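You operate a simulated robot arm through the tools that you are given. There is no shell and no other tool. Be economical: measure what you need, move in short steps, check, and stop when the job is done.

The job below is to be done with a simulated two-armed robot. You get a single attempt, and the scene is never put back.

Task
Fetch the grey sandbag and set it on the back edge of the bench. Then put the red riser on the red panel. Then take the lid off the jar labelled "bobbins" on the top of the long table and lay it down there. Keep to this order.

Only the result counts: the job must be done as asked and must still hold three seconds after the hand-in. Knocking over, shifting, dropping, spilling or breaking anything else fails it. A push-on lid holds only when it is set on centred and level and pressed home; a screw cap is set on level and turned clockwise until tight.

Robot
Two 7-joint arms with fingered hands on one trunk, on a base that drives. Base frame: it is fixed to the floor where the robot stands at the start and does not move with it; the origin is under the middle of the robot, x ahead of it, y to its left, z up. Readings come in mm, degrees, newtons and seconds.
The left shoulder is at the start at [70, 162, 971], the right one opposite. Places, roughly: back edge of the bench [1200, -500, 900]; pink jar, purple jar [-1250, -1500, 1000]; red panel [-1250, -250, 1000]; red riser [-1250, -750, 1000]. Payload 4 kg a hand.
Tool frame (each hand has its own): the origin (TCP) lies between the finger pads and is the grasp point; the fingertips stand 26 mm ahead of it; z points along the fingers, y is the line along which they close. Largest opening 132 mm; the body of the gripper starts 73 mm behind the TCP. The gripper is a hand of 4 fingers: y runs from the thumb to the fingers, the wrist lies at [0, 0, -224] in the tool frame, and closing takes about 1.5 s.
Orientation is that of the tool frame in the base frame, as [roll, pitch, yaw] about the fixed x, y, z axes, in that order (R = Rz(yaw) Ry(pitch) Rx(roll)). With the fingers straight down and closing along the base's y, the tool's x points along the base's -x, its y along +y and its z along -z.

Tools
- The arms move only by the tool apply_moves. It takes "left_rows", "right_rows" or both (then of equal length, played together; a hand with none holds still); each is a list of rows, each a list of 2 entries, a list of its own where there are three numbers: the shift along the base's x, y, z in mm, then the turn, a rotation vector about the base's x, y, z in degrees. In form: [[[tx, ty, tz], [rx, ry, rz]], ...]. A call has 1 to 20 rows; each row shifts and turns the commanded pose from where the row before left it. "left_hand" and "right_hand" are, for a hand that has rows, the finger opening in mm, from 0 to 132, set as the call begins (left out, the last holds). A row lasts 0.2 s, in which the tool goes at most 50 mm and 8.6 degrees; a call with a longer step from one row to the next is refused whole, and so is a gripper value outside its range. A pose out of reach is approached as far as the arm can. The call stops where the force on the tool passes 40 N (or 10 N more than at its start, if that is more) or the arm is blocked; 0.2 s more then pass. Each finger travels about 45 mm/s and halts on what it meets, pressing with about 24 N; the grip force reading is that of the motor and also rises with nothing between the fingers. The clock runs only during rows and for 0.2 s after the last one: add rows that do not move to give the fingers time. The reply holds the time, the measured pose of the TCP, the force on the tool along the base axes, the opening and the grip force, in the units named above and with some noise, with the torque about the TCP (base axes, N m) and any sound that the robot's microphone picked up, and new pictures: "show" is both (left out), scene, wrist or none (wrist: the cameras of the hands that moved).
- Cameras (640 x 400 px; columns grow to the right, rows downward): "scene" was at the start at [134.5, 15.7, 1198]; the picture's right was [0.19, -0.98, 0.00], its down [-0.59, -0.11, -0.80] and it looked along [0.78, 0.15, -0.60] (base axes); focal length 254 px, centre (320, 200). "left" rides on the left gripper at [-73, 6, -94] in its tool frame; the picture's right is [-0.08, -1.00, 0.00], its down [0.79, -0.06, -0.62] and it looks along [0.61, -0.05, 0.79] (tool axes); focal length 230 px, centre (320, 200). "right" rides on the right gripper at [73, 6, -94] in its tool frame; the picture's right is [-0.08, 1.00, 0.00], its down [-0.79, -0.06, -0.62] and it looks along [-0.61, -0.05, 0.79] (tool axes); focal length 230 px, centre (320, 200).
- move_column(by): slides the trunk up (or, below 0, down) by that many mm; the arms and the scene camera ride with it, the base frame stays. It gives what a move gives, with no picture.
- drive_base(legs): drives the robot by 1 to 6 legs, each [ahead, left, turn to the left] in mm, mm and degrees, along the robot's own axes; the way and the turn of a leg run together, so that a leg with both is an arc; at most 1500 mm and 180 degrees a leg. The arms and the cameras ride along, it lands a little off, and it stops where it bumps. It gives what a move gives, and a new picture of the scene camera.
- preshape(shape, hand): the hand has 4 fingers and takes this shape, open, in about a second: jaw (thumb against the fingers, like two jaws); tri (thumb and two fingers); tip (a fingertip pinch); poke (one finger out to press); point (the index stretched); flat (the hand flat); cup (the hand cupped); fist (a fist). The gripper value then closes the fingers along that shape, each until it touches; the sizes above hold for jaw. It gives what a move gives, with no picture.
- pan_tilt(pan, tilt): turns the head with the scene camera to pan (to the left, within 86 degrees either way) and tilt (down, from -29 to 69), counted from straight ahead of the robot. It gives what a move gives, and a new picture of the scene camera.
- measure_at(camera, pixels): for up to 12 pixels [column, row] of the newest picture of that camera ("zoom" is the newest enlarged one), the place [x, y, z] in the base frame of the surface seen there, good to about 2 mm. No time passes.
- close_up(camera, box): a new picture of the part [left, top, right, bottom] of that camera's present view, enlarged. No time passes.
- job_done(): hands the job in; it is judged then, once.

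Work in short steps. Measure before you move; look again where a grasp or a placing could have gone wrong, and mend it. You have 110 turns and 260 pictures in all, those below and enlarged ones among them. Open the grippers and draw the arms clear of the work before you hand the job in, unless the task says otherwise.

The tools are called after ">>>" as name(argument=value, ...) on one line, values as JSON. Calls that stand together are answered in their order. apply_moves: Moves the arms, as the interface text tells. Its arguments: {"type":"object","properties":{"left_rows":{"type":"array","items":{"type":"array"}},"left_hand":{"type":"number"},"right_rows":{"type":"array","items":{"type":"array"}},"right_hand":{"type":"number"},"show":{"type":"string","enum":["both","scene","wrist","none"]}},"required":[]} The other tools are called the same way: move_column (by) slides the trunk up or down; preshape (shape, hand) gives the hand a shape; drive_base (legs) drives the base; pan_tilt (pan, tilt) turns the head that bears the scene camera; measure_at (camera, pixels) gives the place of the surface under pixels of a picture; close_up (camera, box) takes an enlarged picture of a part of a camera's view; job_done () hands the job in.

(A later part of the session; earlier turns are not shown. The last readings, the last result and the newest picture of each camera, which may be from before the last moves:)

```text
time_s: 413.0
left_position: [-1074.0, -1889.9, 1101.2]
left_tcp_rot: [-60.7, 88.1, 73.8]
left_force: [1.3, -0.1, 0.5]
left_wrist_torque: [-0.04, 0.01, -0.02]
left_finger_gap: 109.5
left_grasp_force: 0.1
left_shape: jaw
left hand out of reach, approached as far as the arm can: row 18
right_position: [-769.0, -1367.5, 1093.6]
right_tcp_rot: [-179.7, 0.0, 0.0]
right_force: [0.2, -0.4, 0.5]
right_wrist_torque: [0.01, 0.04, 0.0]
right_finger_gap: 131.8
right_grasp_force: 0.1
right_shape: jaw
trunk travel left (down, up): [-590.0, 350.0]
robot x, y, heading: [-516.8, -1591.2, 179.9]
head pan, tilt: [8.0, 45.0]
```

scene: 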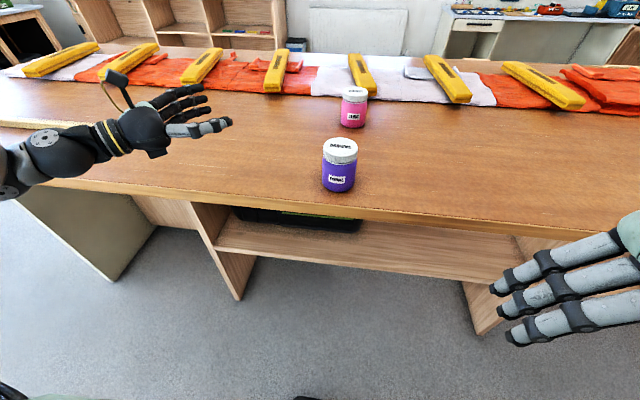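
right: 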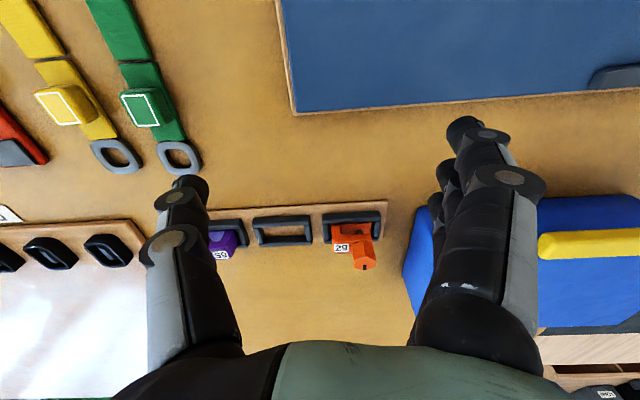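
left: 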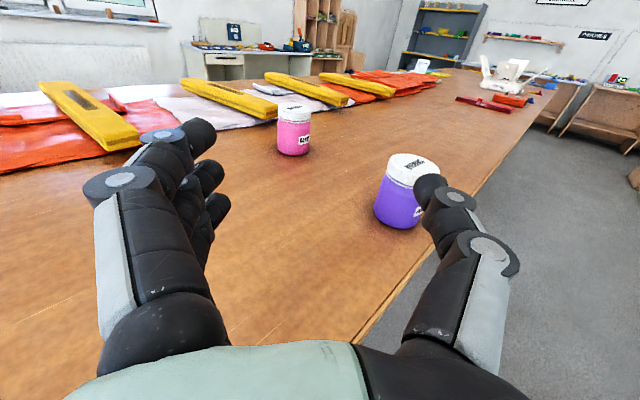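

The hand is level and aimed at the jar. I move to the pre-grasp point, lower to z≈957, and look.

>>> apply_moves(left_rows=[[[8.5, 46, 0], [0, 0, 0]], [[8.5, 46, 0], [0, 0, 0]], [[8.5, 46, 0], [0, 0, 0]], [[8.5, 46, 0], [0, 0, 0]], [[0, 0, -48], [0, 0, 0]], [[0, 0, -48], [0, 0, 0]], [[0, 0, -46], [0, 0, 0]], [[0, 0, 0], [0, 0, 0]]], show="both")

```text
time_s: 414.8
left_position: [-1029.5, -1835.7, 1071.8]
left_tcp_rot: [-77.4, 88.0, 56.7]
left_force: [-0.3, 0.3, -0.8]
left_wrist_torque: [0.0, 0.0, 0.0]
left_finger_gap: 109.7
left_grasp_force: 0.0
left_shape: jaw
left hand out of reach, approached as far as the arm can: row 1, 2, 3, 4, 5, 6, 7
right_position: [-772.0, -1365.2, 1092.2]
right_tcp_rot: [-180.0, -0.1, 0.1]
right_force: [-0.2, 0.5, -0.2]
right_wrist_torque: [0.0, 0.0, 0.02]
right_finger_gap: 131.9
right_grasp_force: 0.0
right_shape: jaw
trunk travel left (down, up): [-590.0, 350.0]
robot x, y, heading: [-520.6, -1593.1, 180.1]
head pan, tilt: [8.0, 45.0]
```

scene: 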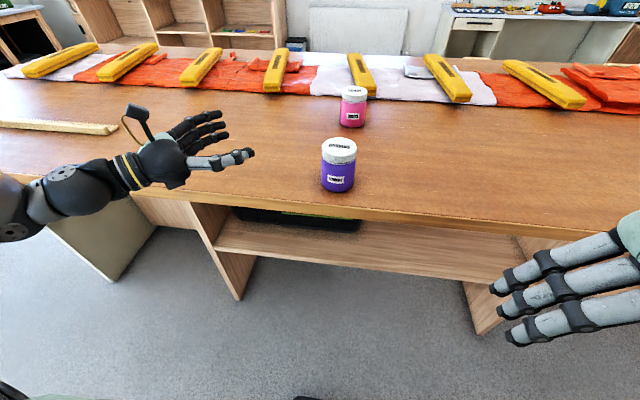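
left: 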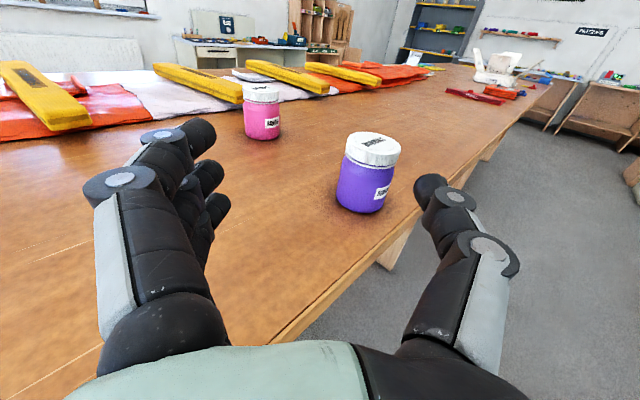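

The arm cannot come further inward in this pose. I turn the hand to point straight ahead (+45° about z), which frees it, and see how far inward it gets.

>>> apply_moves(left_rows=[[[0, 20, 0], [0, 0, 7.5]], [[0, 20, 0], [0, 0, 7.5]], [[0, 20, 0], [0, 0, 7.5]], [[0, 20, 0], [0, 0, 7.5]], [[0, 20, 0], [0, 0, 7.5]], [[0, 20, 0], [0, 0, 7.5]], [[0, 20, -30], [0, 0, 0]], [[0, 0, -30], [0, 0, 0]], [[0, 0, -30], [0, 0, 0]], [[0, 0, 0], [0, 0, 0]]], show="both")

```text
time_s: 417.0
left_position: [-1096.1, -1867.8, 1107.4]
left_tcp_rot: [-73.9, 88.1, 105.8]
left_force: [-0.3, -0.8, -0.1]
left_wrist_torque: [0.0, 0.03, -0.03]
left_finger_gap: 109.9
left_grasp_force: 0.0
left_shape: jaw
left hand out of reach, approached as far as the arm can: row 1, 2, 3, 4, 5, 6, 7, 8, 9
right_position: [-770.3, -1366.3, 1092.6]
right_tcp_rot: [-179.9, -0.2, 0.0]
right_force: [0.4, -0.3, -0.6]
right_wrist_torque: [0.04, -0.01, 0.0]
right_finger_gap: 131.9
right_grasp_force: 0.1
right_shape: jaw
trunk travel left (down, up): [-590.0, 350.0]
robot x, y, heading: [-519.9, -1599.0, 180.0]
head pan, tilt: [8.0, 45.0]
```

scene: 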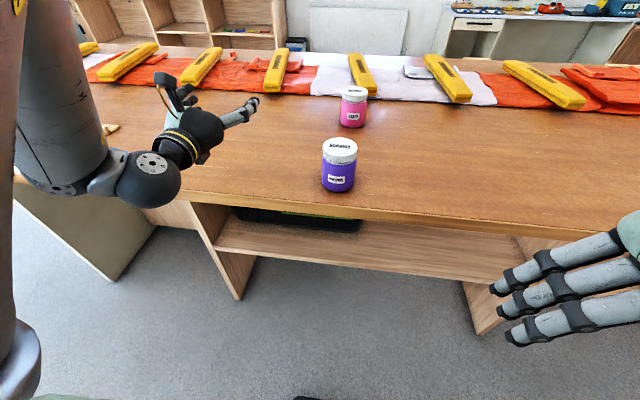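
left: 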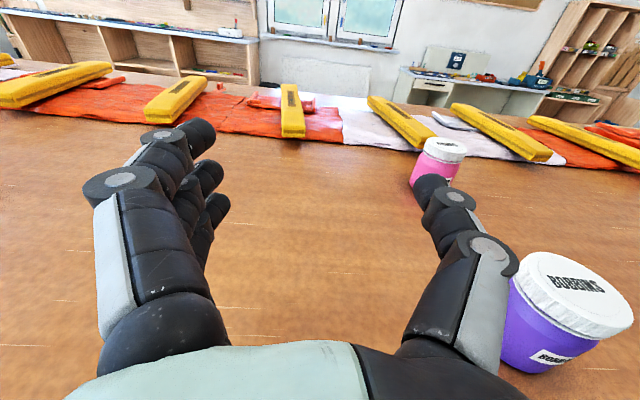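

Pointing ahead works, but the jar is too near the robot for this arm fold. I back the base 80 mm and then bring the left hand inward in front of the jar.

>>> drive_base(legs=[[-80, 8, 0]])

>>> apply_moves(left_rows=[[[2, 30, 0], [0, 0, 0]], [[2, 30, 0], [0, 0, 0]], [[2, 30, 0], [0, 0, 0]], [[2, 30, 0], [0, 0, 0]], [[2, 30, 0], [0, 0, 0]], [[2, 30, 0], [0, 0, 0]], [[0, 30, 0], [0, 0, 0]], [[0, 30, 0], [0, 0, 0]], [[0, 0, -25], [0, 0, 0]], [[0, 0, -25], [0, 0, 0]], [[0, 0, -25], [0, 0, 0]], [[0, 0, 0], [0, 0, 0]]], show="both")

```text
time_s: 418.1
left_position: [-1017.7, -1873.9, 1106.4]
left_tcp_rot: [-73.8, 88.2, 105.8]
left_force: [1.0, 0.0, 0.8]
left_wrist_torque: [-0.05, 0.0, -0.02]
left_finger_gap: 109.9
left_grasp_force: 0.1
left_shape: jaw
right_position: [-693.5, -1372.7, 1090.2]
right_tcp_rot: [180.0, -0.1, 0.0]
right_force: [-0.3, 1.0, -0.6]
right_wrist_torque: [-0.04, 0.02, 0.01]
right_finger_gap: 131.9
right_grasp_force: 0.1
right_shape: jaw
trunk travel left (down, up): [-590.0, 350.0]
robot x, y, heading: [-438.4, -1604.4, 180.0]
head pan, tilt: [8.0, 45.0]
```

scene: 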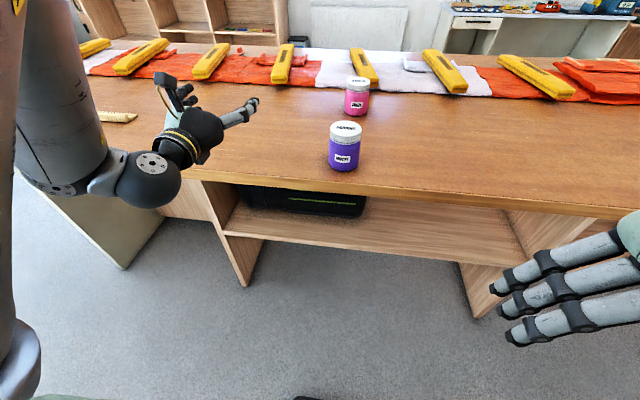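

```text
time_s: 420.6
left_position: [-1009.7, -1862.6, 1089.8]
left_tcp_rot: [-85.6, 84.8, 96.6]
left_force: [-0.6, -0.5, -0.7]
left_wrist_torque: [0.02, -0.03, 0.01]
left_finger_gap: 109.7
left_grasp_force: 0.0
left_shape: jaw
left hand out of reach, approached as far as the arm can: row 1, 2, 3, 4, 5, 6, 7, 8, 9, 10, 11
right_position: [-692.8, -1374.1, 1091.3]
right_tcp_rot: [180.0, -0.1, 0.0]
right_force: [0.4, 1.0, 0.6]
right_wrist_torque: [0.01, -0.02, -0.02]
right_finger_gap: 131.8
right_grasp_force: 0.2
right_shape: jaw
trunk travel left (down, up): [-590.0, 350.0]
robot x, y, heading: [-441.6, -1602.0, 180.1]
head pan, tilt: [8.0, 45.0]
```

scene: 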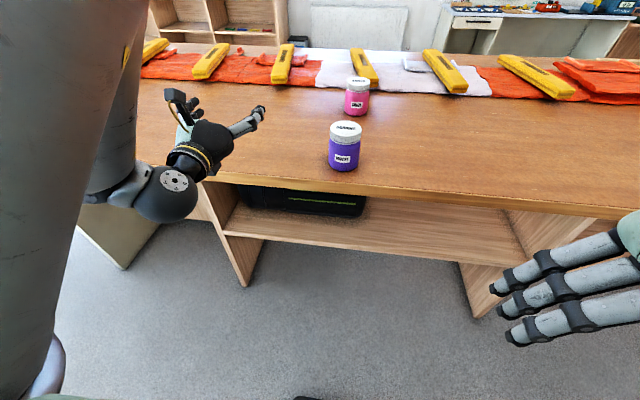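
left: 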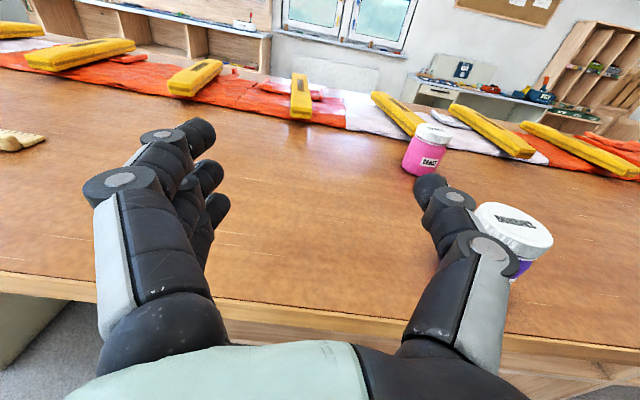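

The arm folds against its limit here; I extend it forward first, then move inward, above the jar tops.

>>> apply_moves(left_rows=[[[-30, 0, 3], [0, 0, 0]], [[-30, 0, 3], [0, 0, 0]], [[-30, 0, 3], [0, 0, 0]], [[-30, 0, 3], [0, 0, 0]], [[-30, 0, 3], [0, 0, 0]], [[-10, 35, 0], [0, 0, 0]], [[0, 35, 0], [0, 0, 0]], [[0, 35, 0], [0, 0, 0]], [[0, 35, 0], [0, 0, 0]], [[0, 0, 0], [0, 0, 0]]], show="scene")

```text
time_s: 422.9
left_position: [-1025.5, -1859.6, 1072.3]
left_tcp_rot: [-83.0, 85.8, 98.4]
left_force: [0.0, -0.2, 0.7]
left_wrist_torque: [0.02, -0.03, 0.02]
left_finger_gap: 109.8
left_grasp_force: 0.0
left_shape: jaw
left hand out of reach, approached as far as the arm can: row 1, 2, 3, 4, 5, 6, 7, 8, 9
right_position: [-693.2, -1373.3, 1091.6]
right_tcp_rot: [180.0, -0.3, -0.1]
right_force: [0.1, 0.4, 0.8]
right_wrist_torque: [0.0, 0.01, -0.01]
right_finger_gap: 132.1
right_grasp_force: 0.0
right_shape: jaw
trunk travel left (down, up): [-590.0, 350.0]
robot x, y, heading: [-439.1, -1603.5, 179.9]
head pan, tilt: [8.0, 45.0]
```

scene: 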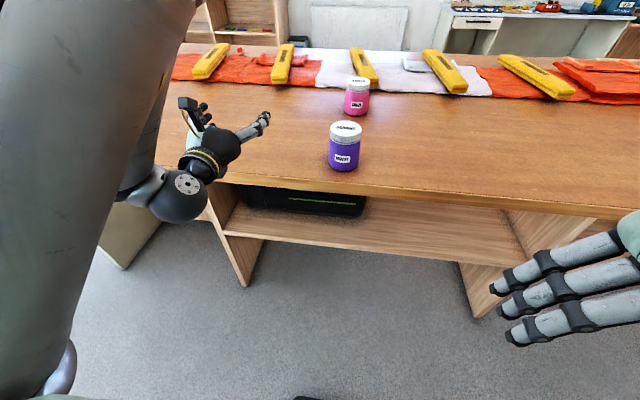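

The side pose (45°) is more natural for this arm; I'll return to it, match its height with the trunk, and use the base to bring the hand to the jar.

>>> apply_moves(left_rows=[[[12, 2, 0], [0, 0, -7.6]], [[12, 2, 0], [0, 0, -7.6]], [[12, 2, 0], [0, 0, -7.6]], [[12, 2, 0], [0, 0, -7.6]], [[12, 2, 0], [0, 0, -7.6]], [[12, 2, 0], [0, 0, -7.6]], [[0, 0, 0], [0, 0, 0]]], show="none")

>>> move_column(by=-113)

>>> pan_tilt(pan=15, tilt=40)

```text
time_s: 424.4
left_position: [-1032.8, -1852.4, 1076.4]
left_tcp_rot: [-91.6, 85.2, 86.9]
left_force: [0.0, 0.4, -0.3]
left_wrist_torque: [0.01, 0.0, -0.01]
left_finger_gap: 109.8
left_grasp_force: 0.0
left_shape: jaw
left hand out of reach, approached as far as the arm can: row 1, 2, 3, 4, 5, 6
right_position: [-693.4, -1373.5, 1091.6]
right_tcp_rot: [180.0, -0.1, -0.1]
right_force: [0.0, 0.4, -0.1]
right_wrist_torque: [0.02, 0.01, -0.03]
right_finger_gap: 131.7
right_grasp_force: 0.1
right_shape: jaw
trunk travel left (down, up): [-590.0, 350.0]
robot x, y, heading: [-440.7, -1606.2, 179.9]
head pan, tilt: [8.0, 45.0]
```

```text
time_s: 425.9
left_position: [-1033.6, -1853.0, 964.0]
left_tcp_rot: [-89.4, 85.3, 89.2]
left_force: [0.2, -0.8, 0.4]
left_wrist_torque: [0.04, 0.02, -0.02]
left_finger_gap: 109.6
left_grasp_force: 0.1
left_shape: jaw
right_position: [-693.6, -1372.2, 979.8]
right_tcp_rot: [180.0, -0.1, -0.1]
right_force: [-0.1, 0.0, 0.2]
right_wrist_torque: [-0.01, 0.01, 0.02]
right_finger_gap: 132.0
right_grasp_force: 0.0
right_shape: jaw
trunk travel left (down, up): [-477.0, 463.0]
robot x, y, heading: [-443.8, -1602.0, 179.7]
head pan, tilt: [8.0, 45.0]
```

```text
time_s: 426.6
left_position: [-1033.8, -1852.1, 965.0]
left_tcp_rot: [-89.0, 85.2, 89.5]
left_force: [-0.6, -0.4, -0.1]
left_wrist_torque: [0.0, -0.02, 0.0]
left_finger_gap: 109.7
left_grasp_force: 0.1
left_shape: jaw
right_position: [-694.2, -1375.1, 979.5]
right_tcp_rot: [179.8, -0.1, 0.0]
right_force: [-0.3, 0.1, -0.4]
right_wrist_torque: [0.0, -0.01, 0.01]
right_finger_gap: 132.1
right_grasp_force: 0.0
right_shape: jaw
trunk travel left (down, up): [-477.0, 463.0]
robot x, y, heading: [-442.4, -1608.2, 180.1]
head pan, tilt: [15.0, 40.0]
```

scene: 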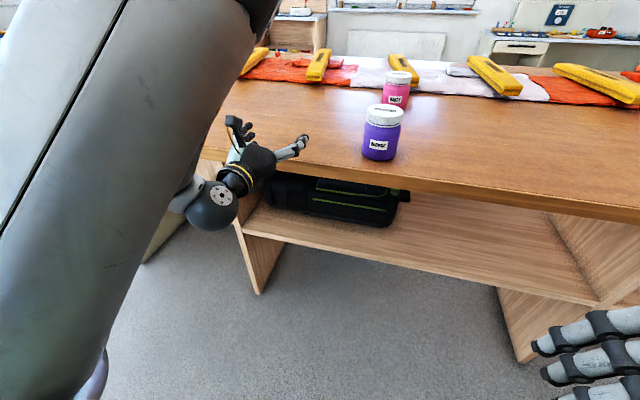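

The hand now points straight ahead at z 964, at rel (591,246); that will do. I lower 6 mm, back 40, slide right 225 to line up with the jar.

>>> move_column(by=-6)

>>> drive_base(legs=[[-40, 0, 0], [0, -225, 0]])

>>> close_up(camera="left", box=[0, 0, 640, 400])

```text
time_s: 427.1
left_position: [-1032.2, -1853.3, 960.0]
left_tcp_rot: [-88.7, 85.3, 89.9]
left_force: [-0.4, 0.7, -0.9]
left_wrist_torque: [-0.05, -0.02, -0.03]
left_finger_gap: 109.7
left_grasp_force: 0.1
left_shape: jaw
right_position: [-692.3, -1373.5, 972.2]
right_tcp_rot: [-179.9, -0.1, 0.0]
right_force: [0.3, -0.1, 0.4]
right_wrist_torque: [0.01, -0.01, -0.03]
right_finger_gap: 131.8
right_grasp_force: 0.1
right_shape: jaw
trunk travel left (down, up): [-471.0, 469.0]
robot x, y, heading: [-439.8, -1602.9, 180.2]
head pan, tilt: [15.0, 40.0]
```

```text
time_s: 429.3
left_position: [-993.4, -1623.2, 959.1]
left_tcp_rot: [-88.2, 85.3, 90.4]
left_force: [0.0, -0.8, 0.3]
left_wrist_torque: [-0.02, 0.0, 0.01]
left_finger_gap: 109.7
left_grasp_force: 0.1
left_shape: jaw
right_position: [-654.0, -1143.5, 973.5]
right_tcp_rot: [-180.0, -0.2, 0.0]
right_force: [0.4, 0.3, -0.8]
right_wrist_torque: [-0.02, 0.03, -0.01]
right_finger_gap: 131.9
right_grasp_force: 0.1
right_shape: jaw
trunk travel left (down, up): [-471.0, 469.0]
robot x, y, heading: [-401.2, -1373.6, 179.8]
head pan, tilt: [15.0, 40.0]
```

scene: 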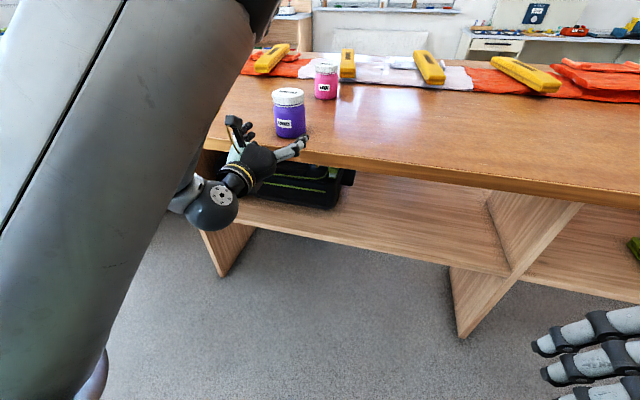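

```text
1.00 times, centred on (320, 200) of left
```

zoom: 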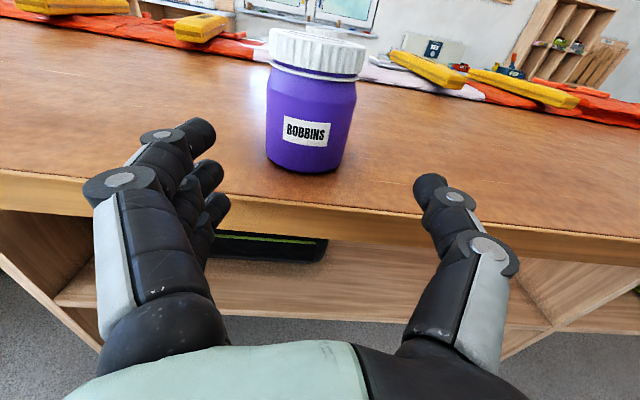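

The jar is centred between the fingers. I measure lid bottom and body through this view before driving in.

>>> measure_at(camera="zoom", pixels=[[312, 55], [312, 75], [312, 82], [312, 95], [310, 160], [306, 172], [268, 120], [355, 120], [191, 130], [214, 210], [204, 170], [428, 185]])

```text
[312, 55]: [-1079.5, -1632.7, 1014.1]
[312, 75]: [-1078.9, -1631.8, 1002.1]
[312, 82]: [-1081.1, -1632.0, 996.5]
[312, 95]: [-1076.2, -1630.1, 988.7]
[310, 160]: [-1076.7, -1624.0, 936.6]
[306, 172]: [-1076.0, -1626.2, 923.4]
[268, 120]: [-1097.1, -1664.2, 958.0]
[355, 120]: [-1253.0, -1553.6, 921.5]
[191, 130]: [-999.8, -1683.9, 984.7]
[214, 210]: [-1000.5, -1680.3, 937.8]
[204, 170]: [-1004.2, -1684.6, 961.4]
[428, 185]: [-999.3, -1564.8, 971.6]
```

Fingers span z 928–995, below the lid (≥1000) and above the table. I drive ahead 119 so the jar stands between the fingers.

>>> drive_base(legs=[[70, 0, 0], [49, 0, 0]])

>>> close_up(camera="left", box=[0, 0, 640, 400])

```text
time_s: 430.9
left_position: [-1113.0, -1623.5, 958.0]
left_tcp_rot: [-89.8, 84.9, 89.1]
left_force: [-0.8, -0.1, 0.0]
left_wrist_torque: [0.01, 0.05, -0.01]
left_finger_gap: 109.8
left_grasp_force: 0.1
left_shape: jaw
right_position: [-774.1, -1143.9, 971.3]
right_tcp_rot: [180.0, -0.2, 0.0]
right_force: [-0.5, 0.6, -1.5]
right_wrist_torque: [-0.02, 0.0, -0.02]
right_finger_gap: 132.3
right_grasp_force: 0.1
right_shape: jaw
trunk travel left (down, up): [-471.0, 469.0]
robot x, y, heading: [-519.9, -1376.1, 180.1]
head pan, tilt: [15.0, 40.0]
```

scene: 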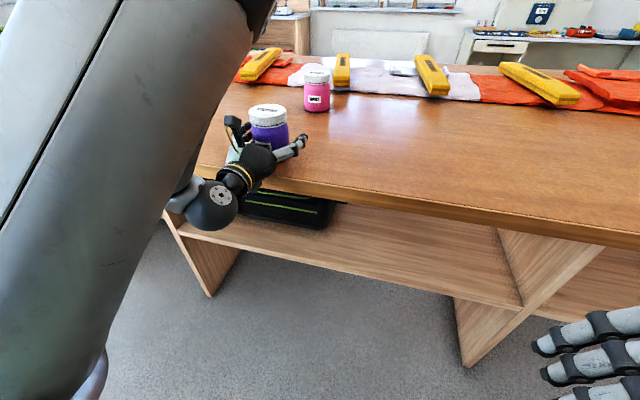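

```text
1.00 times, centred on (320, 200) of left
```

zoom: 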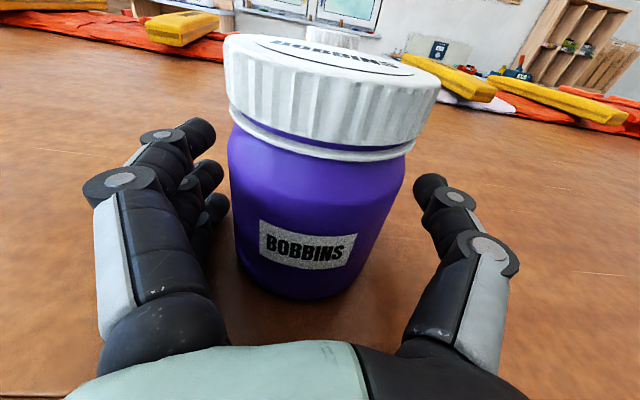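

Well centred. I close the left hand on the body.

>>> apply_moves(left_rows=[[[0, 0, 0], [0, 0, 0]], [[0, 0, 0], [0, 0, 0]], [[0, 0, 0], [0, 0, 0]], [[0, 0, 0], [0, 0, 0]], [[0, 0, 0], [0, 0, 0]], [[0, 0, 0], [0, 0, 0]]], left_hand=0, show="wrist")

```text
time_s: 432.3
left_position: [-1111.6, -1625.8, 958.8]
left_tcp_rot: [-88.9, 84.9, 90.0]
left_force: [0.0, 0.4, -0.2]
left_wrist_torque: [0.02, 0.0, 0.03]
left_finger_gap: 65.6
left_grasp_force: 23.8
left_shape: jaw
right_position: [-771.8, -1143.9, 972.7]
right_tcp_rot: [180.0, -0.2, 0.0]
right_force: [-0.5, 0.0, 0.2]
right_wrist_torque: [0.01, 0.01, 0.03]
right_finger_gap: 131.9
right_grasp_force: 0.2
right_shape: jaw
trunk travel left (down, up): [-471.0, 469.0]
robot x, y, heading: [-519.8, -1372.8, 180.0]
head pan, tilt: [15.0, 40.0]
```

left: 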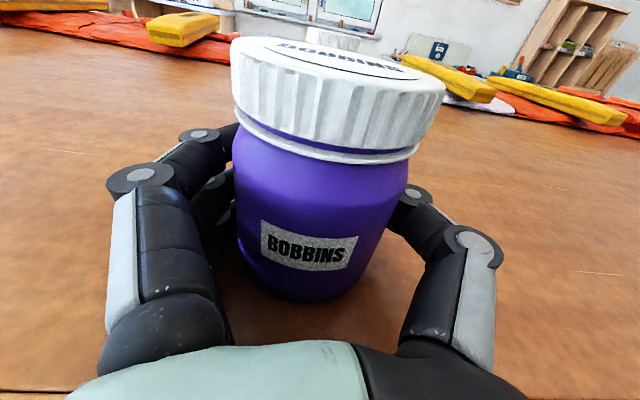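

The body is held (65.6 mm). I bring the right hand over the lid, turning it −60° on the way to gain stroke for unscrewing.

>>> apply_moves(right_rows=[[[0, 0, 45], [0, 0, 0]], [[0, 0, 45], [0, 0, 0]], [[0, 0, 45], [0, 0, 0]], [[0, 0, 45], [0, 0, 0]], [[-28.6, -40.2, 0], [0, 0, -5]], [[-28.6, -40.2, 0], [0, 0, -5]], [[-28.6, -40.2, 0], [0, 0, -5]], [[-28.6, -40.2, 0], [0, 0, -5]], [[-28.6, -40.2, 0], [0, 0, -5]], [[-28.6, -40.2, 0], [0, 0, -5]], [[-28.6, -40.2, 0], [0, 0, -5]], [[-28.6, -40.2, 0], [0, 0, -5]], [[-28.6, -40.2, 0], [0, 0, -5]], [[-28.6, -40.2, 0], [0, 0, -5]], [[-28.6, -40.2, 0], [0, 0, -5]], [[-28.4, -40.8, 0], [0, 0, -5]], [[0, 0, 0], [0, 0, 0]]], right_hand=110, show="both")

```text
time_s: 434.4
left_position: [-1112.2, -1629.2, 959.1]
left_tcp_rot: [-88.7, 84.7, 90.5]
left_force: [-0.4, 0.0, 0.5]
left_wrist_torque: [-0.03, -0.01, -0.02]
left_finger_gap: 65.1
left_grasp_force: 24.0
left_shape: jaw
right_position: [-936.7, -1452.5, 1064.2]
right_tcp_rot: [179.7, 0.1, -27.5]
right_force: [-1.6, 0.2, -1.3]
right_wrist_torque: [0.01, 0.06, 0.01]
right_finger_gap: 110.2
right_grasp_force: 0.1
right_shape: jaw
right hand out of reach, approached as far as the arm can: row 1, 2, 3, 4
trunk travel left (down, up): [-471.0, 469.0]
robot x, y, heading: [-516.5, -1376.6, 180.3]
head pan, tilt: [15.0, 40.0]
stopped in row 10 (right hand): the force on the tool passed its limit (the readings are from after the stop); the commanded pose is now the measured one
```

scene: 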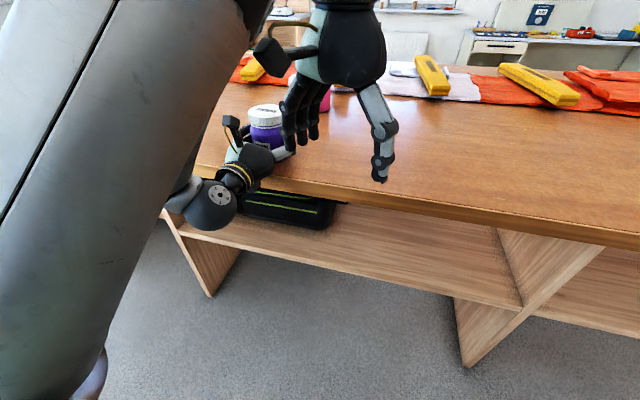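
right: 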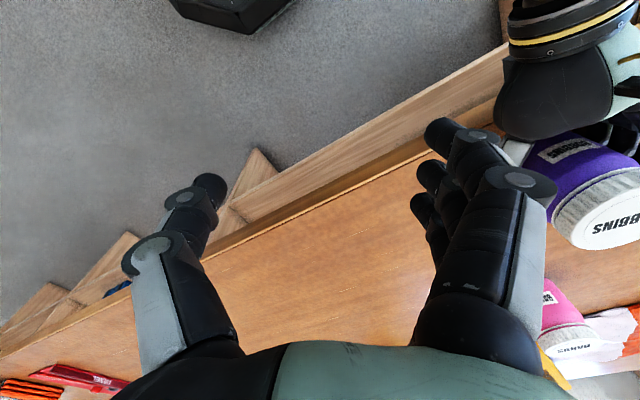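

The right hand couldn't rise while tucked, so it came in too low and touched the left hand. I lift it now before going on.

>>> apply_moves(right_rows=[[[10, 15, 25], [0, 0, 0]], [[0, 0, 35], [0, 0, 0]], [[0, 0, 35], [0, 0, 0]], [[0, 0, 20], [0, 0, 0]], [[0, 0, 0], [0, 0, 0]]], right_hand=110, show="both")

```text
time_s: 434.9
left_position: [-1110.5, -1630.3, 961.0]
left_tcp_rot: [-86.8, 84.5, 92.4]
left_force: [0.0, 0.4, 0.2]
left_wrist_torque: [0.05, 0.01, -0.03]
left_finger_gap: 65.6
left_grasp_force: 24.3
left_shape: jaw
right_position: [-928.4, -1432.5, 1084.5]
right_tcp_rot: [-179.7, 0.3, -27.6]
right_force: [-0.4, 1.6, 0.1]
right_wrist_torque: [-0.15, -0.02, 0.1]
right_finger_gap: 109.8
right_grasp_force: 0.0
right_shape: jaw
trunk travel left (down, up): [-471.0, 469.0]
robot x, y, heading: [-518.5, -1374.1, 180.0]
head pan, tilt: [15.0, 40.0]
stopped in row 2 (right hand): the force on the tool passed its limit (the readings are from after the stop); the commanded pose is now the measured one
```

scene: 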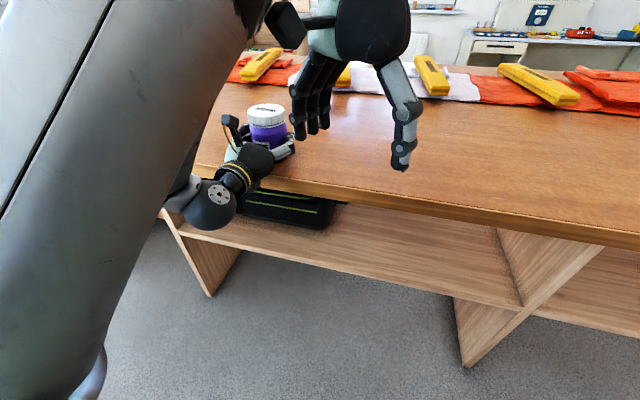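
right: 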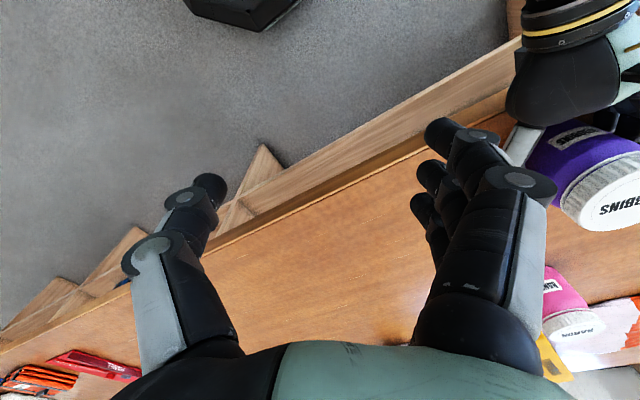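

The right hand's camera stalk is touching the left upper arm. I measure where the left arm is, and pull the right hand back a little, turning it the other way (+).

>>> measure_at(camera="scene", pixels=[[250, 10], [240, 40], [225, 90], [200, 150], [150, 100], [285, 25], [262, 3], [170, 10]])

>>> apply_moves(right_rows=[[[0, 25, 0], [0, 0, 7]], [[0, 25, 5], [0, 0, 8]], [[0, 0, 20], [0, 0, 8]], [[0, 0, 30], [0, 0, 8]], [[0, 0, 30], [0, 0, 8]], [[0, 0, 20], [0, 0, 8]], [[0, 0, 0], [0, 0, 8]], [[0, 0, 0], [0, 0, 8]], [[0, 0, 0], [0, 0, 8]], [[0, 0, 0], [0, 0, 8]]], show="none")

>>> pan_tilt(pan=15, tilt=20)

```text
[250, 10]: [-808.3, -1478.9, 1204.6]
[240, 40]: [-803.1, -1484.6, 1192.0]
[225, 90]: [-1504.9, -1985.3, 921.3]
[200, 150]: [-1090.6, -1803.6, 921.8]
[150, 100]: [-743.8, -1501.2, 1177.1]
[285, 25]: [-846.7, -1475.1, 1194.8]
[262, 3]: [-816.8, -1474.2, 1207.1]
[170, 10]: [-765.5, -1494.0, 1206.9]
```

```text
time_s: 437.1
left_position: [-1113.0, -1629.5, 961.6]
left_tcp_rot: [-86.9, 84.6, 92.4]
left_force: [0.1, 0.2, -1.7]
left_wrist_torque: [0.02, -0.03, -0.01]
left_finger_gap: 65.7
left_grasp_force: 23.6
left_shape: jaw
right_position: [-965.0, -1397.4, 1151.5]
right_tcp_rot: [-179.6, 0.5, 51.6]
right_force: [0.2, -0.1, -0.1]
right_wrist_torque: [-0.03, 0.0, -0.02]
right_finger_gap: 110.4
right_grasp_force: 0.0
right_shape: jaw
right hand out of reach, approached as far as the arm can: row 4, 5, 6
trunk travel left (down, up): [-471.0, 469.0]
robot x, y, heading: [-520.3, -1372.3, 179.7]
head pan, tilt: [15.0, 40.0]
```

```text
time_s: 437.9
left_position: [-1111.9, -1628.8, 960.4]
left_tcp_rot: [-86.8, 84.5, 92.5]
left_force: [0.3, -0.6, -1.8]
left_wrist_torque: [0.0, -0.01, 0.02]
left_finger_gap: 65.3
left_grasp_force: 24.0
left_shape: jaw
right_position: [-965.6, -1396.0, 1151.5]
right_tcp_rot: [-179.7, 0.3, 51.3]
right_force: [0.1, -0.2, 0.4]
right_wrist_torque: [0.02, -0.01, 0.02]
right_finger_gap: 110.1
right_grasp_force: 0.2
right_shape: jaw
trunk travel left (down, up): [-471.0, 469.0]
robot x, y, heading: [-515.9, -1375.4, 180.1]
head pan, tilt: [15.0, 20.0]
```

scene: 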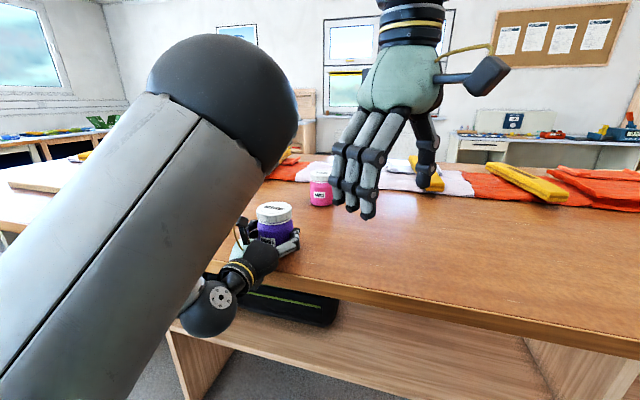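

The left elbow is at about (-830,-1530); the right hand can go round it beyond the table edge. I move it first deeper, then over the lid.

>>> apply_moves(right_rows=[[[-30, 0, -4], [0, 0, 0]], [[-30, 0, -4], [0, 0, 0]], [[-30, 0, -4], [0, 0, 0]], [[-30, 0, -4], [0, 0, 0]], [[-30, 0, -4], [0, 0, 0]], [[0, -38, -4], [0, 0, 0]], [[0, -38, -4], [0, 0, 0]], [[0, -38, -4], [0, 0, 0]], [[0, -38, -4], [0, 0, 0]], [[0, -38, -4], [0, 0, 0]], [[0, -40, -4], [0, 0, 0]], [[0, 0, 0], [0, 0, 0]]], show="both")

```text
time_s: 440.7
left_position: [-1112.4, -1629.2, 960.2]
left_tcp_rot: [-87.5, 84.6, 91.8]
left_force: [0.3, 0.0, -1.8]
left_wrist_torque: [0.0, -0.04, -0.03]
left_finger_gap: 65.4
left_grasp_force: 24.1
left_shape: jaw
right_position: [-1019.0, -1519.9, 1135.6]
right_tcp_rot: [176.9, 4.2, 47.8]
right_force: [0.2, -0.1, 0.0]
right_wrist_torque: [0.0, 0.0, -0.02]
right_finger_gap: 110.0
right_grasp_force: 0.0
right_shape: jaw
right hand out of reach, approached as far as the arm can: row 2, 3, 4, 5, 6, 7, 9, 10, 11
trunk travel left (down, up): [-471.0, 469.0]
robot x, y, heading: [-516.7, -1375.9, 180.0]
head pan, tilt: [15.0, 20.0]
stopped in row 12 (right hand): the arm was blocked; the commanded pose is now the measured one
```

scene: 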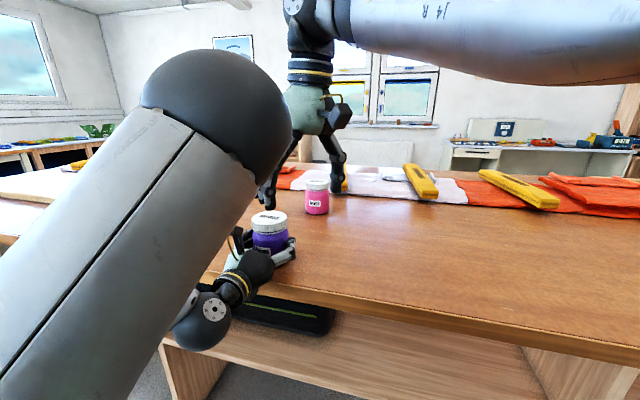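
right: 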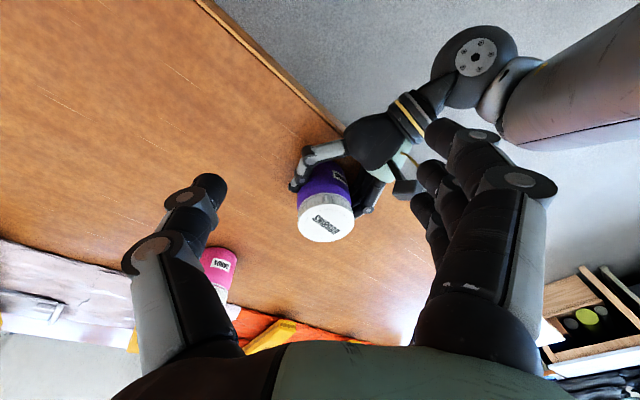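

The right arm cannot reach the lid with the jar so far to the left, so I change plan: release the jar, withdraw, and work with the right hand on the lid in front of it. First I open the left hand and back away.

>>> apply_moves(left_rows=[[[0, 0, -1.5], [0, 0, 0]], [[0, 0, -1], [0, 0, 0]]], right_rows=[[[8, 12, 0], [0, 0, 0]], [[8, 12, 0], [0, 0, 0]]], show="none")

>>> apply_moves(left_rows=[[[0, 0, 0], [0, 0, 0]], [[0, 0, 0], [0, 0, 0]], [[0, 0, 0], [0, 0, 0]], [[0, 0, 0], [0, 0, 0]], [[0, 0, 0], [0, 0, 0]]], left_hand=112, show="wrist")

>>> drive_base(legs=[[-170, 0, 0]])

```text
time_s: 441.3
left_position: [-1110.4, -1647.7, 958.8]
left_tcp_rot: [-86.2, 81.8, 95.6]
left_force: [-1.7, 2.0, 10.4]
left_wrist_torque: [-0.33, 0.04, -0.07]
left_finger_gap: 65.5
left_grasp_force: 24.3
left_shape: jaw
right_position: [-1001.4, -1498.0, 1133.6]
right_tcp_rot: [177.1, 4.1, 47.9]
right_force: [0.5, -0.3, 0.4]
right_wrist_torque: [0.0, -0.05, 0.02]
right_finger_gap: 109.8
right_grasp_force: 0.0
right_shape: jaw
trunk travel left (down, up): [-471.0, 469.0]
robot x, y, heading: [-518.5, -1372.6, 180.2]
head pan, tilt: [15.0, 20.0]
```

```text
time_s: 442.5
left_position: [-1110.7, -1647.2, 957.6]
left_tcp_rot: [-88.1, 82.2, 93.6]
left_force: [-7.9, 6.1, 21.5]
left_wrist_torque: [-0.96, -0.3, -0.29]
left_finger_gap: 111.1
left_grasp_force: 0.1
left_shape: jaw
right_position: [-999.5, -1495.8, 1133.4]
right_tcp_rot: [177.1, 4.2, 47.9]
right_force: [-0.6, 0.1, 0.1]
right_wrist_torque: [0.0, 0.0, -0.03]
right_finger_gap: 110.0
right_grasp_force: 0.0
right_shape: jaw
trunk travel left (down, up): [-471.0, 469.0]
robot x, y, heading: [-519.9, -1377.2, 180.1]
head pan, tilt: [15.0, 20.0]
```

left: 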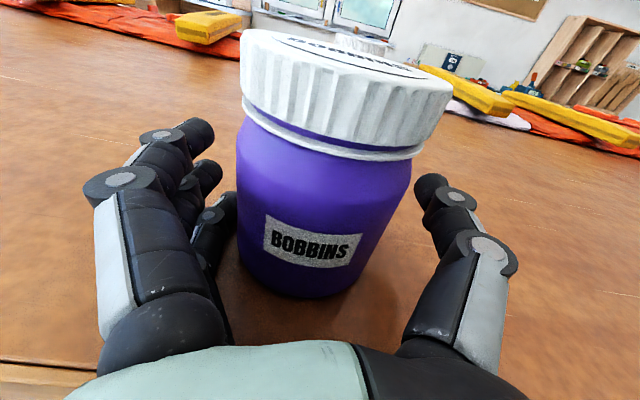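

```text
time_s: 443.3
left_position: [-1097.9, -1655.5, 959.8]
left_tcp_rot: [-83.7, 82.2, 98.6]
left_force: [-0.7, 1.1, 2.1]
left_wrist_torque: [-0.1, -0.02, 0.02]
left_finger_gap: 111.9
left_grasp_force: 0.1
left_shape: jaw
right_position: [-988.6, -1498.1, 1132.1]
right_tcp_rot: [177.1, 4.0, 47.9]
right_force: [0.0, 0.4, 0.2]
right_wrist_torque: [-0.03, 0.01, 0.0]
right_finger_gap: 110.0
right_grasp_force: 0.0
right_shape: jaw
trunk travel left (down, up): [-471.0, 469.0]
robot x, y, heading: [-506.0, -1371.9, 180.1]
head pan, tilt: [15.0, 20.0]
stopped in leg 1: the force on the tool passed its limit (the readings are from after the stop); the commanded pose is now the measured one
```

scene: 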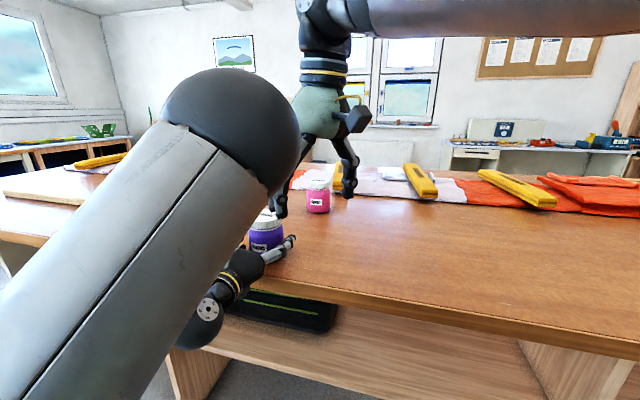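

The left fingertips press on the table (21 N). I raise the trunk 8 mm and back out again.

>>> move_column(by=8)

>>> drive_base(legs=[[-165, 0, 0]])

```text
time_s: 443.9
left_position: [-1100.6, -1654.0, 966.9]
left_tcp_rot: [-84.4, 82.3, 97.6]
left_force: [0.0, 0.0, -0.4]
left_wrist_torque: [0.01, 0.01, 0.01]
left_finger_gap: 111.7
left_grasp_force: 0.1
left_shape: jaw
right_position: [-988.4, -1498.5, 1140.1]
right_tcp_rot: [177.1, 4.0, 47.9]
right_force: [-0.3, 0.2, 0.4]
right_wrist_torque: [-0.01, -0.04, -0.03]
right_finger_gap: 110.2
right_grasp_force: 0.0
right_shape: jaw
trunk travel left (down, up): [-479.0, 461.0]
robot x, y, heading: [-508.9, -1373.5, 179.9]
head pan, tilt: [15.0, 20.0]
```

```text
time_s: 445.3
left_position: [-938.6, -1652.8, 968.2]
left_tcp_rot: [-84.2, 82.4, 98.0]
left_force: [0.7, 0.4, 0.8]
left_wrist_torque: [-0.02, 0.0, 0.01]
left_finger_gap: 111.6
left_grasp_force: 0.0
left_shape: jaw
right_position: [-828.6, -1495.8, 1138.4]
right_tcp_rot: [177.1, 4.0, 47.5]
right_force: [0.0, -0.7, 0.3]
right_wrist_torque: [-0.02, 0.01, 0.01]
right_finger_gap: 110.2
right_grasp_force: 0.0
right_shape: jaw
trunk travel left (down, up): [-479.0, 461.0]
robot x, y, heading: [-344.3, -1373.8, 179.6]
head pan, tilt: [15.0, 20.0]
```

scene: 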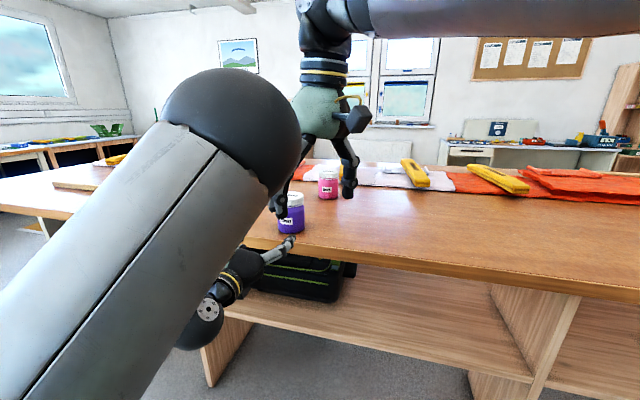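

Clear of the jar. I return the left hand to a vertical pose out to the left, and level the right hand while moving it right.

>>> apply_moves(left_rows=[[[0, -15, 5], [0, -8, 0]], [[0, -20, 5], [0, -8, 0]], [[0, -20, 5], [0, -8, 0]], [[0, -20, 5], [0, -8, 0]], [[0, -20, 5], [0, -8, 0]], [[0, -20, 5], [0, -8, 0]], [[0, -20, 5], [0, -8, 0]], [[0, -20, 5], [0, -8, 0]], [[0, -20, 5], [0, -8, 0]], [[0, -20, 5], [0, -8, 0]], [[0, -20, 5], [0, -8, 0]]], right_rows=[[[0, 20, -5], [4.9, -0.5, 0]], [[0, 20, -5], [0, 0, 0]], [[0, 15, 0], [0, 0, 0]], [[0, 0, 0], [0, 0, 0]], [[0, 0, 0], [0, 0, 0]], [[0, 0, 0], [0, 0, 0]], [[0, 0, 0], [0, 0, 0]], [[0, 0, 0], [0, 0, 0]], [[0, 0, 0], [0, 0, 0]], [[0, 0, 0], [0, 0, 0]], [[0, 0, 0], [0, 0, 0]]], show="none")

>>> pan_tilt(pan=10, tilt=35)

```text
time_s: 447.7
left_position: [-939.2, -1872.2, 1020.5]
left_tcp_rot: [178.6, 3.0, 7.8]
left_force: [1.0, -0.1, 0.5]
left_wrist_torque: [0.02, 0.02, -0.01]
left_finger_gap: 111.7
left_grasp_force: 0.0
left_shape: jaw
right_position: [-829.6, -1446.1, 1128.9]
right_tcp_rot: [-180.0, -0.1, 47.8]
right_force: [-0.4, -1.0, 0.2]
right_wrist_torque: [0.07, 0.01, 0.01]
right_finger_gap: 110.0
right_grasp_force: 0.1
right_shape: jaw
trunk travel left (down, up): [-479.0, 461.0]
robot x, y, heading: [-341.3, -1373.3, 180.0]
head pan, tilt: [15.0, 20.0]
```

```text
time_s: 448.5
left_position: [-938.7, -1868.9, 1023.1]
left_tcp_rot: [178.3, 3.2, 7.7]
left_force: [0.3, 0.9, -1.6]
left_wrist_torque: [0.02, 0.0, -0.01]
left_finger_gap: 111.8
left_grasp_force: 0.1
left_shape: jaw
right_position: [-830.2, -1441.8, 1131.1]
right_tcp_rot: [179.9, 0.0, 47.7]
right_force: [0.1, 0.9, 0.5]
right_wrist_torque: [0.01, -0.02, -0.04]
right_finger_gap: 109.8
right_grasp_force: 0.1
right_shape: jaw
trunk travel left (down, up): [-479.0, 461.0]
robot x, y, heading: [-343.1, -1371.6, 179.8]
head pan, tilt: [10.0, 35.0]
```

scene: 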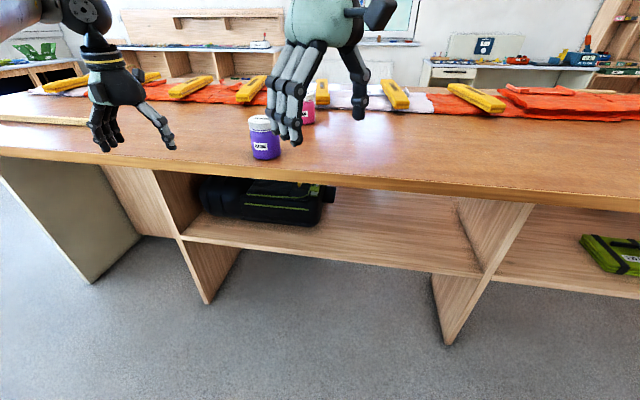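

Both hands are free. I measure the lid and compute the approach.

>>> measure_at(camera="scene", pixels=[[259, 117], [250, 120], [270, 120], [260, 123], [262, 128], [265, 157], [258, 114]])

>>> drive_base(legs=[[0, 196, 0], [270, 0, 0]])

>>> close_up(camera="right", box=[0, 0, 640, 400])

>>> measure_at(camera="zoom", pixels=[[320, 60], [320, 100], [280, 80], [360, 80], [300, 120], [340, 40], [320, 150], [250, 100], [400, 100], [320, 20]])

```text
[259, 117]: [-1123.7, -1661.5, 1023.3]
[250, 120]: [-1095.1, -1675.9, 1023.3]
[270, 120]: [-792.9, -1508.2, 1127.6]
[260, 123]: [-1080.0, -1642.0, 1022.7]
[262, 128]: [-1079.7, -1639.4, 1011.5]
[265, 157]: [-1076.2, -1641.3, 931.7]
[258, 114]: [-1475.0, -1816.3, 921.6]
```

```text
time_s: 451.6
left_position: [-1211.5, -2059.9, 1021.6]
left_tcp_rot: [178.3, 3.0, 7.3]
left_force: [0.7, 0.8, 0.1]
left_wrist_torque: [0.0, 0.0, -0.01]
left_finger_gap: 111.9
left_grasp_force: 0.0
left_shape: jaw
right_position: [-1101.4, -1634.6, 1129.6]
right_tcp_rot: [179.9, 0.0, 47.6]
right_force: [0.8, 0.3, -0.7]
right_wrist_torque: [0.03, -0.04, 0.01]
right_finger_gap: 110.2
right_grasp_force: 0.1
right_shape: jaw
trunk travel left (down, up): [-479.0, 461.0]
robot x, y, heading: [-616.2, -1571.2, 179.1]
head pan, tilt: [10.0, 35.0]
```

scene: 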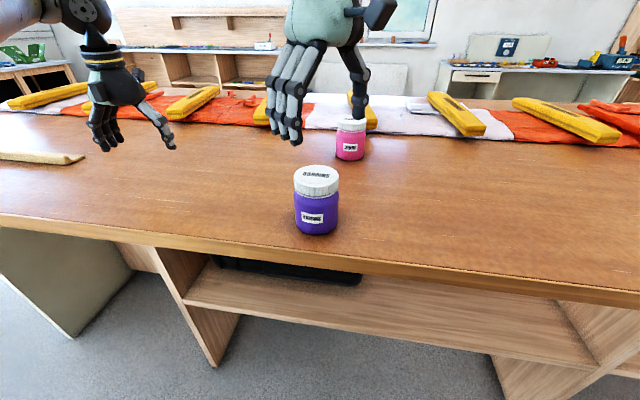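

```text
1.00 times, centred on (320, 200) of right
```

zoom: 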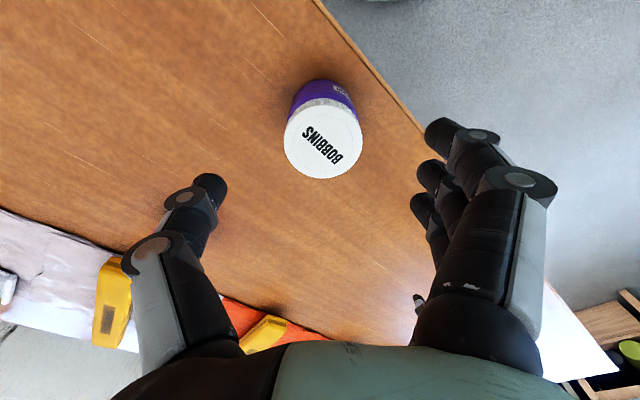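

```text
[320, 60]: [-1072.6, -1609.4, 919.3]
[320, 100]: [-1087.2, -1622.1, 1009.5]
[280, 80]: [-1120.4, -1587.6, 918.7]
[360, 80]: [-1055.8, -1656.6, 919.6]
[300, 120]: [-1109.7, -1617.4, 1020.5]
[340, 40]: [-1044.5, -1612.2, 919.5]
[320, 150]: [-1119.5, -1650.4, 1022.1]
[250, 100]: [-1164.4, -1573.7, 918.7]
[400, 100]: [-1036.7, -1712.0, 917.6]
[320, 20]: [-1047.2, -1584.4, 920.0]
```

Lid centre ≈ (-1115,-1647). I turn the right hand back 45° for stroke, centre it, descend to z≈1031 and close on the lid.

>>> apply_moves(right_rows=[[[-7, -6, 0], [0, 0, -8]], [[-7, -6, 0], [0, 0, -8]], [[0, 0, 0], [0, 0, -8]], [[0, 0, 0], [0, 0, -8]], [[0, 0, -20], [0, 0, -8]], [[0, 0, -25], [0, 0, -8]], [[0, 0, 0], [0, 0, 0]]], right_hand=128, show="wrist")

```text
time_s: 453.2
left_position: [-1212.2, -2059.0, 1023.1]
left_tcp_rot: [178.4, 2.9, 7.4]
left_force: [-0.4, -0.9, 0.4]
left_wrist_torque: [-0.02, -0.02, 0.02]
left_finger_gap: 111.8
left_grasp_force: 0.0
left_shape: jaw
right_position: [-1113.8, -1646.0, 1085.5]
right_tcp_rot: [-179.9, 0.0, -0.8]
right_force: [0.9, 0.5, -0.6]
right_wrist_torque: [-0.02, 0.0, -0.02]
right_finger_gap: 127.8
right_grasp_force: 0.0
right_shape: jaw
trunk travel left (down, up): [-479.0, 461.0]
robot x, y, heading: [-614.8, -1571.5, 179.1]
head pan, tilt: [10.0, 35.0]
```

right: 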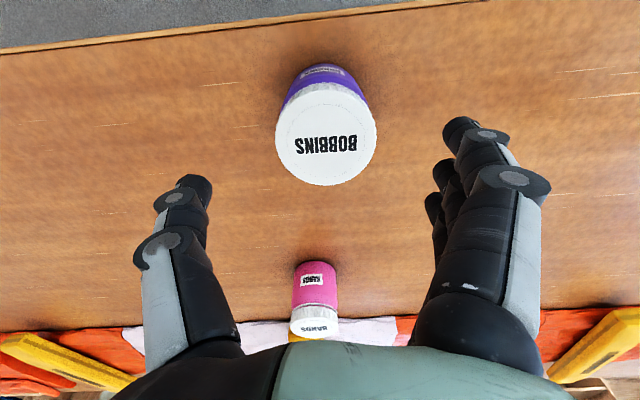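

>>> measure_at(camera="right", pixels=[[326, 182], [326, 100], [326, 94], [279, 140], [373, 140], [326, 140], [326, 88]])

```text
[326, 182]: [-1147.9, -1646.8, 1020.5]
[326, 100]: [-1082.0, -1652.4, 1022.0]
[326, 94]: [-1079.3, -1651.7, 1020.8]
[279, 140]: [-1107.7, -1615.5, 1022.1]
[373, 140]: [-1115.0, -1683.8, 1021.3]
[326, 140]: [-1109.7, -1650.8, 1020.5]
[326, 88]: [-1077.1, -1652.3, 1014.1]
```

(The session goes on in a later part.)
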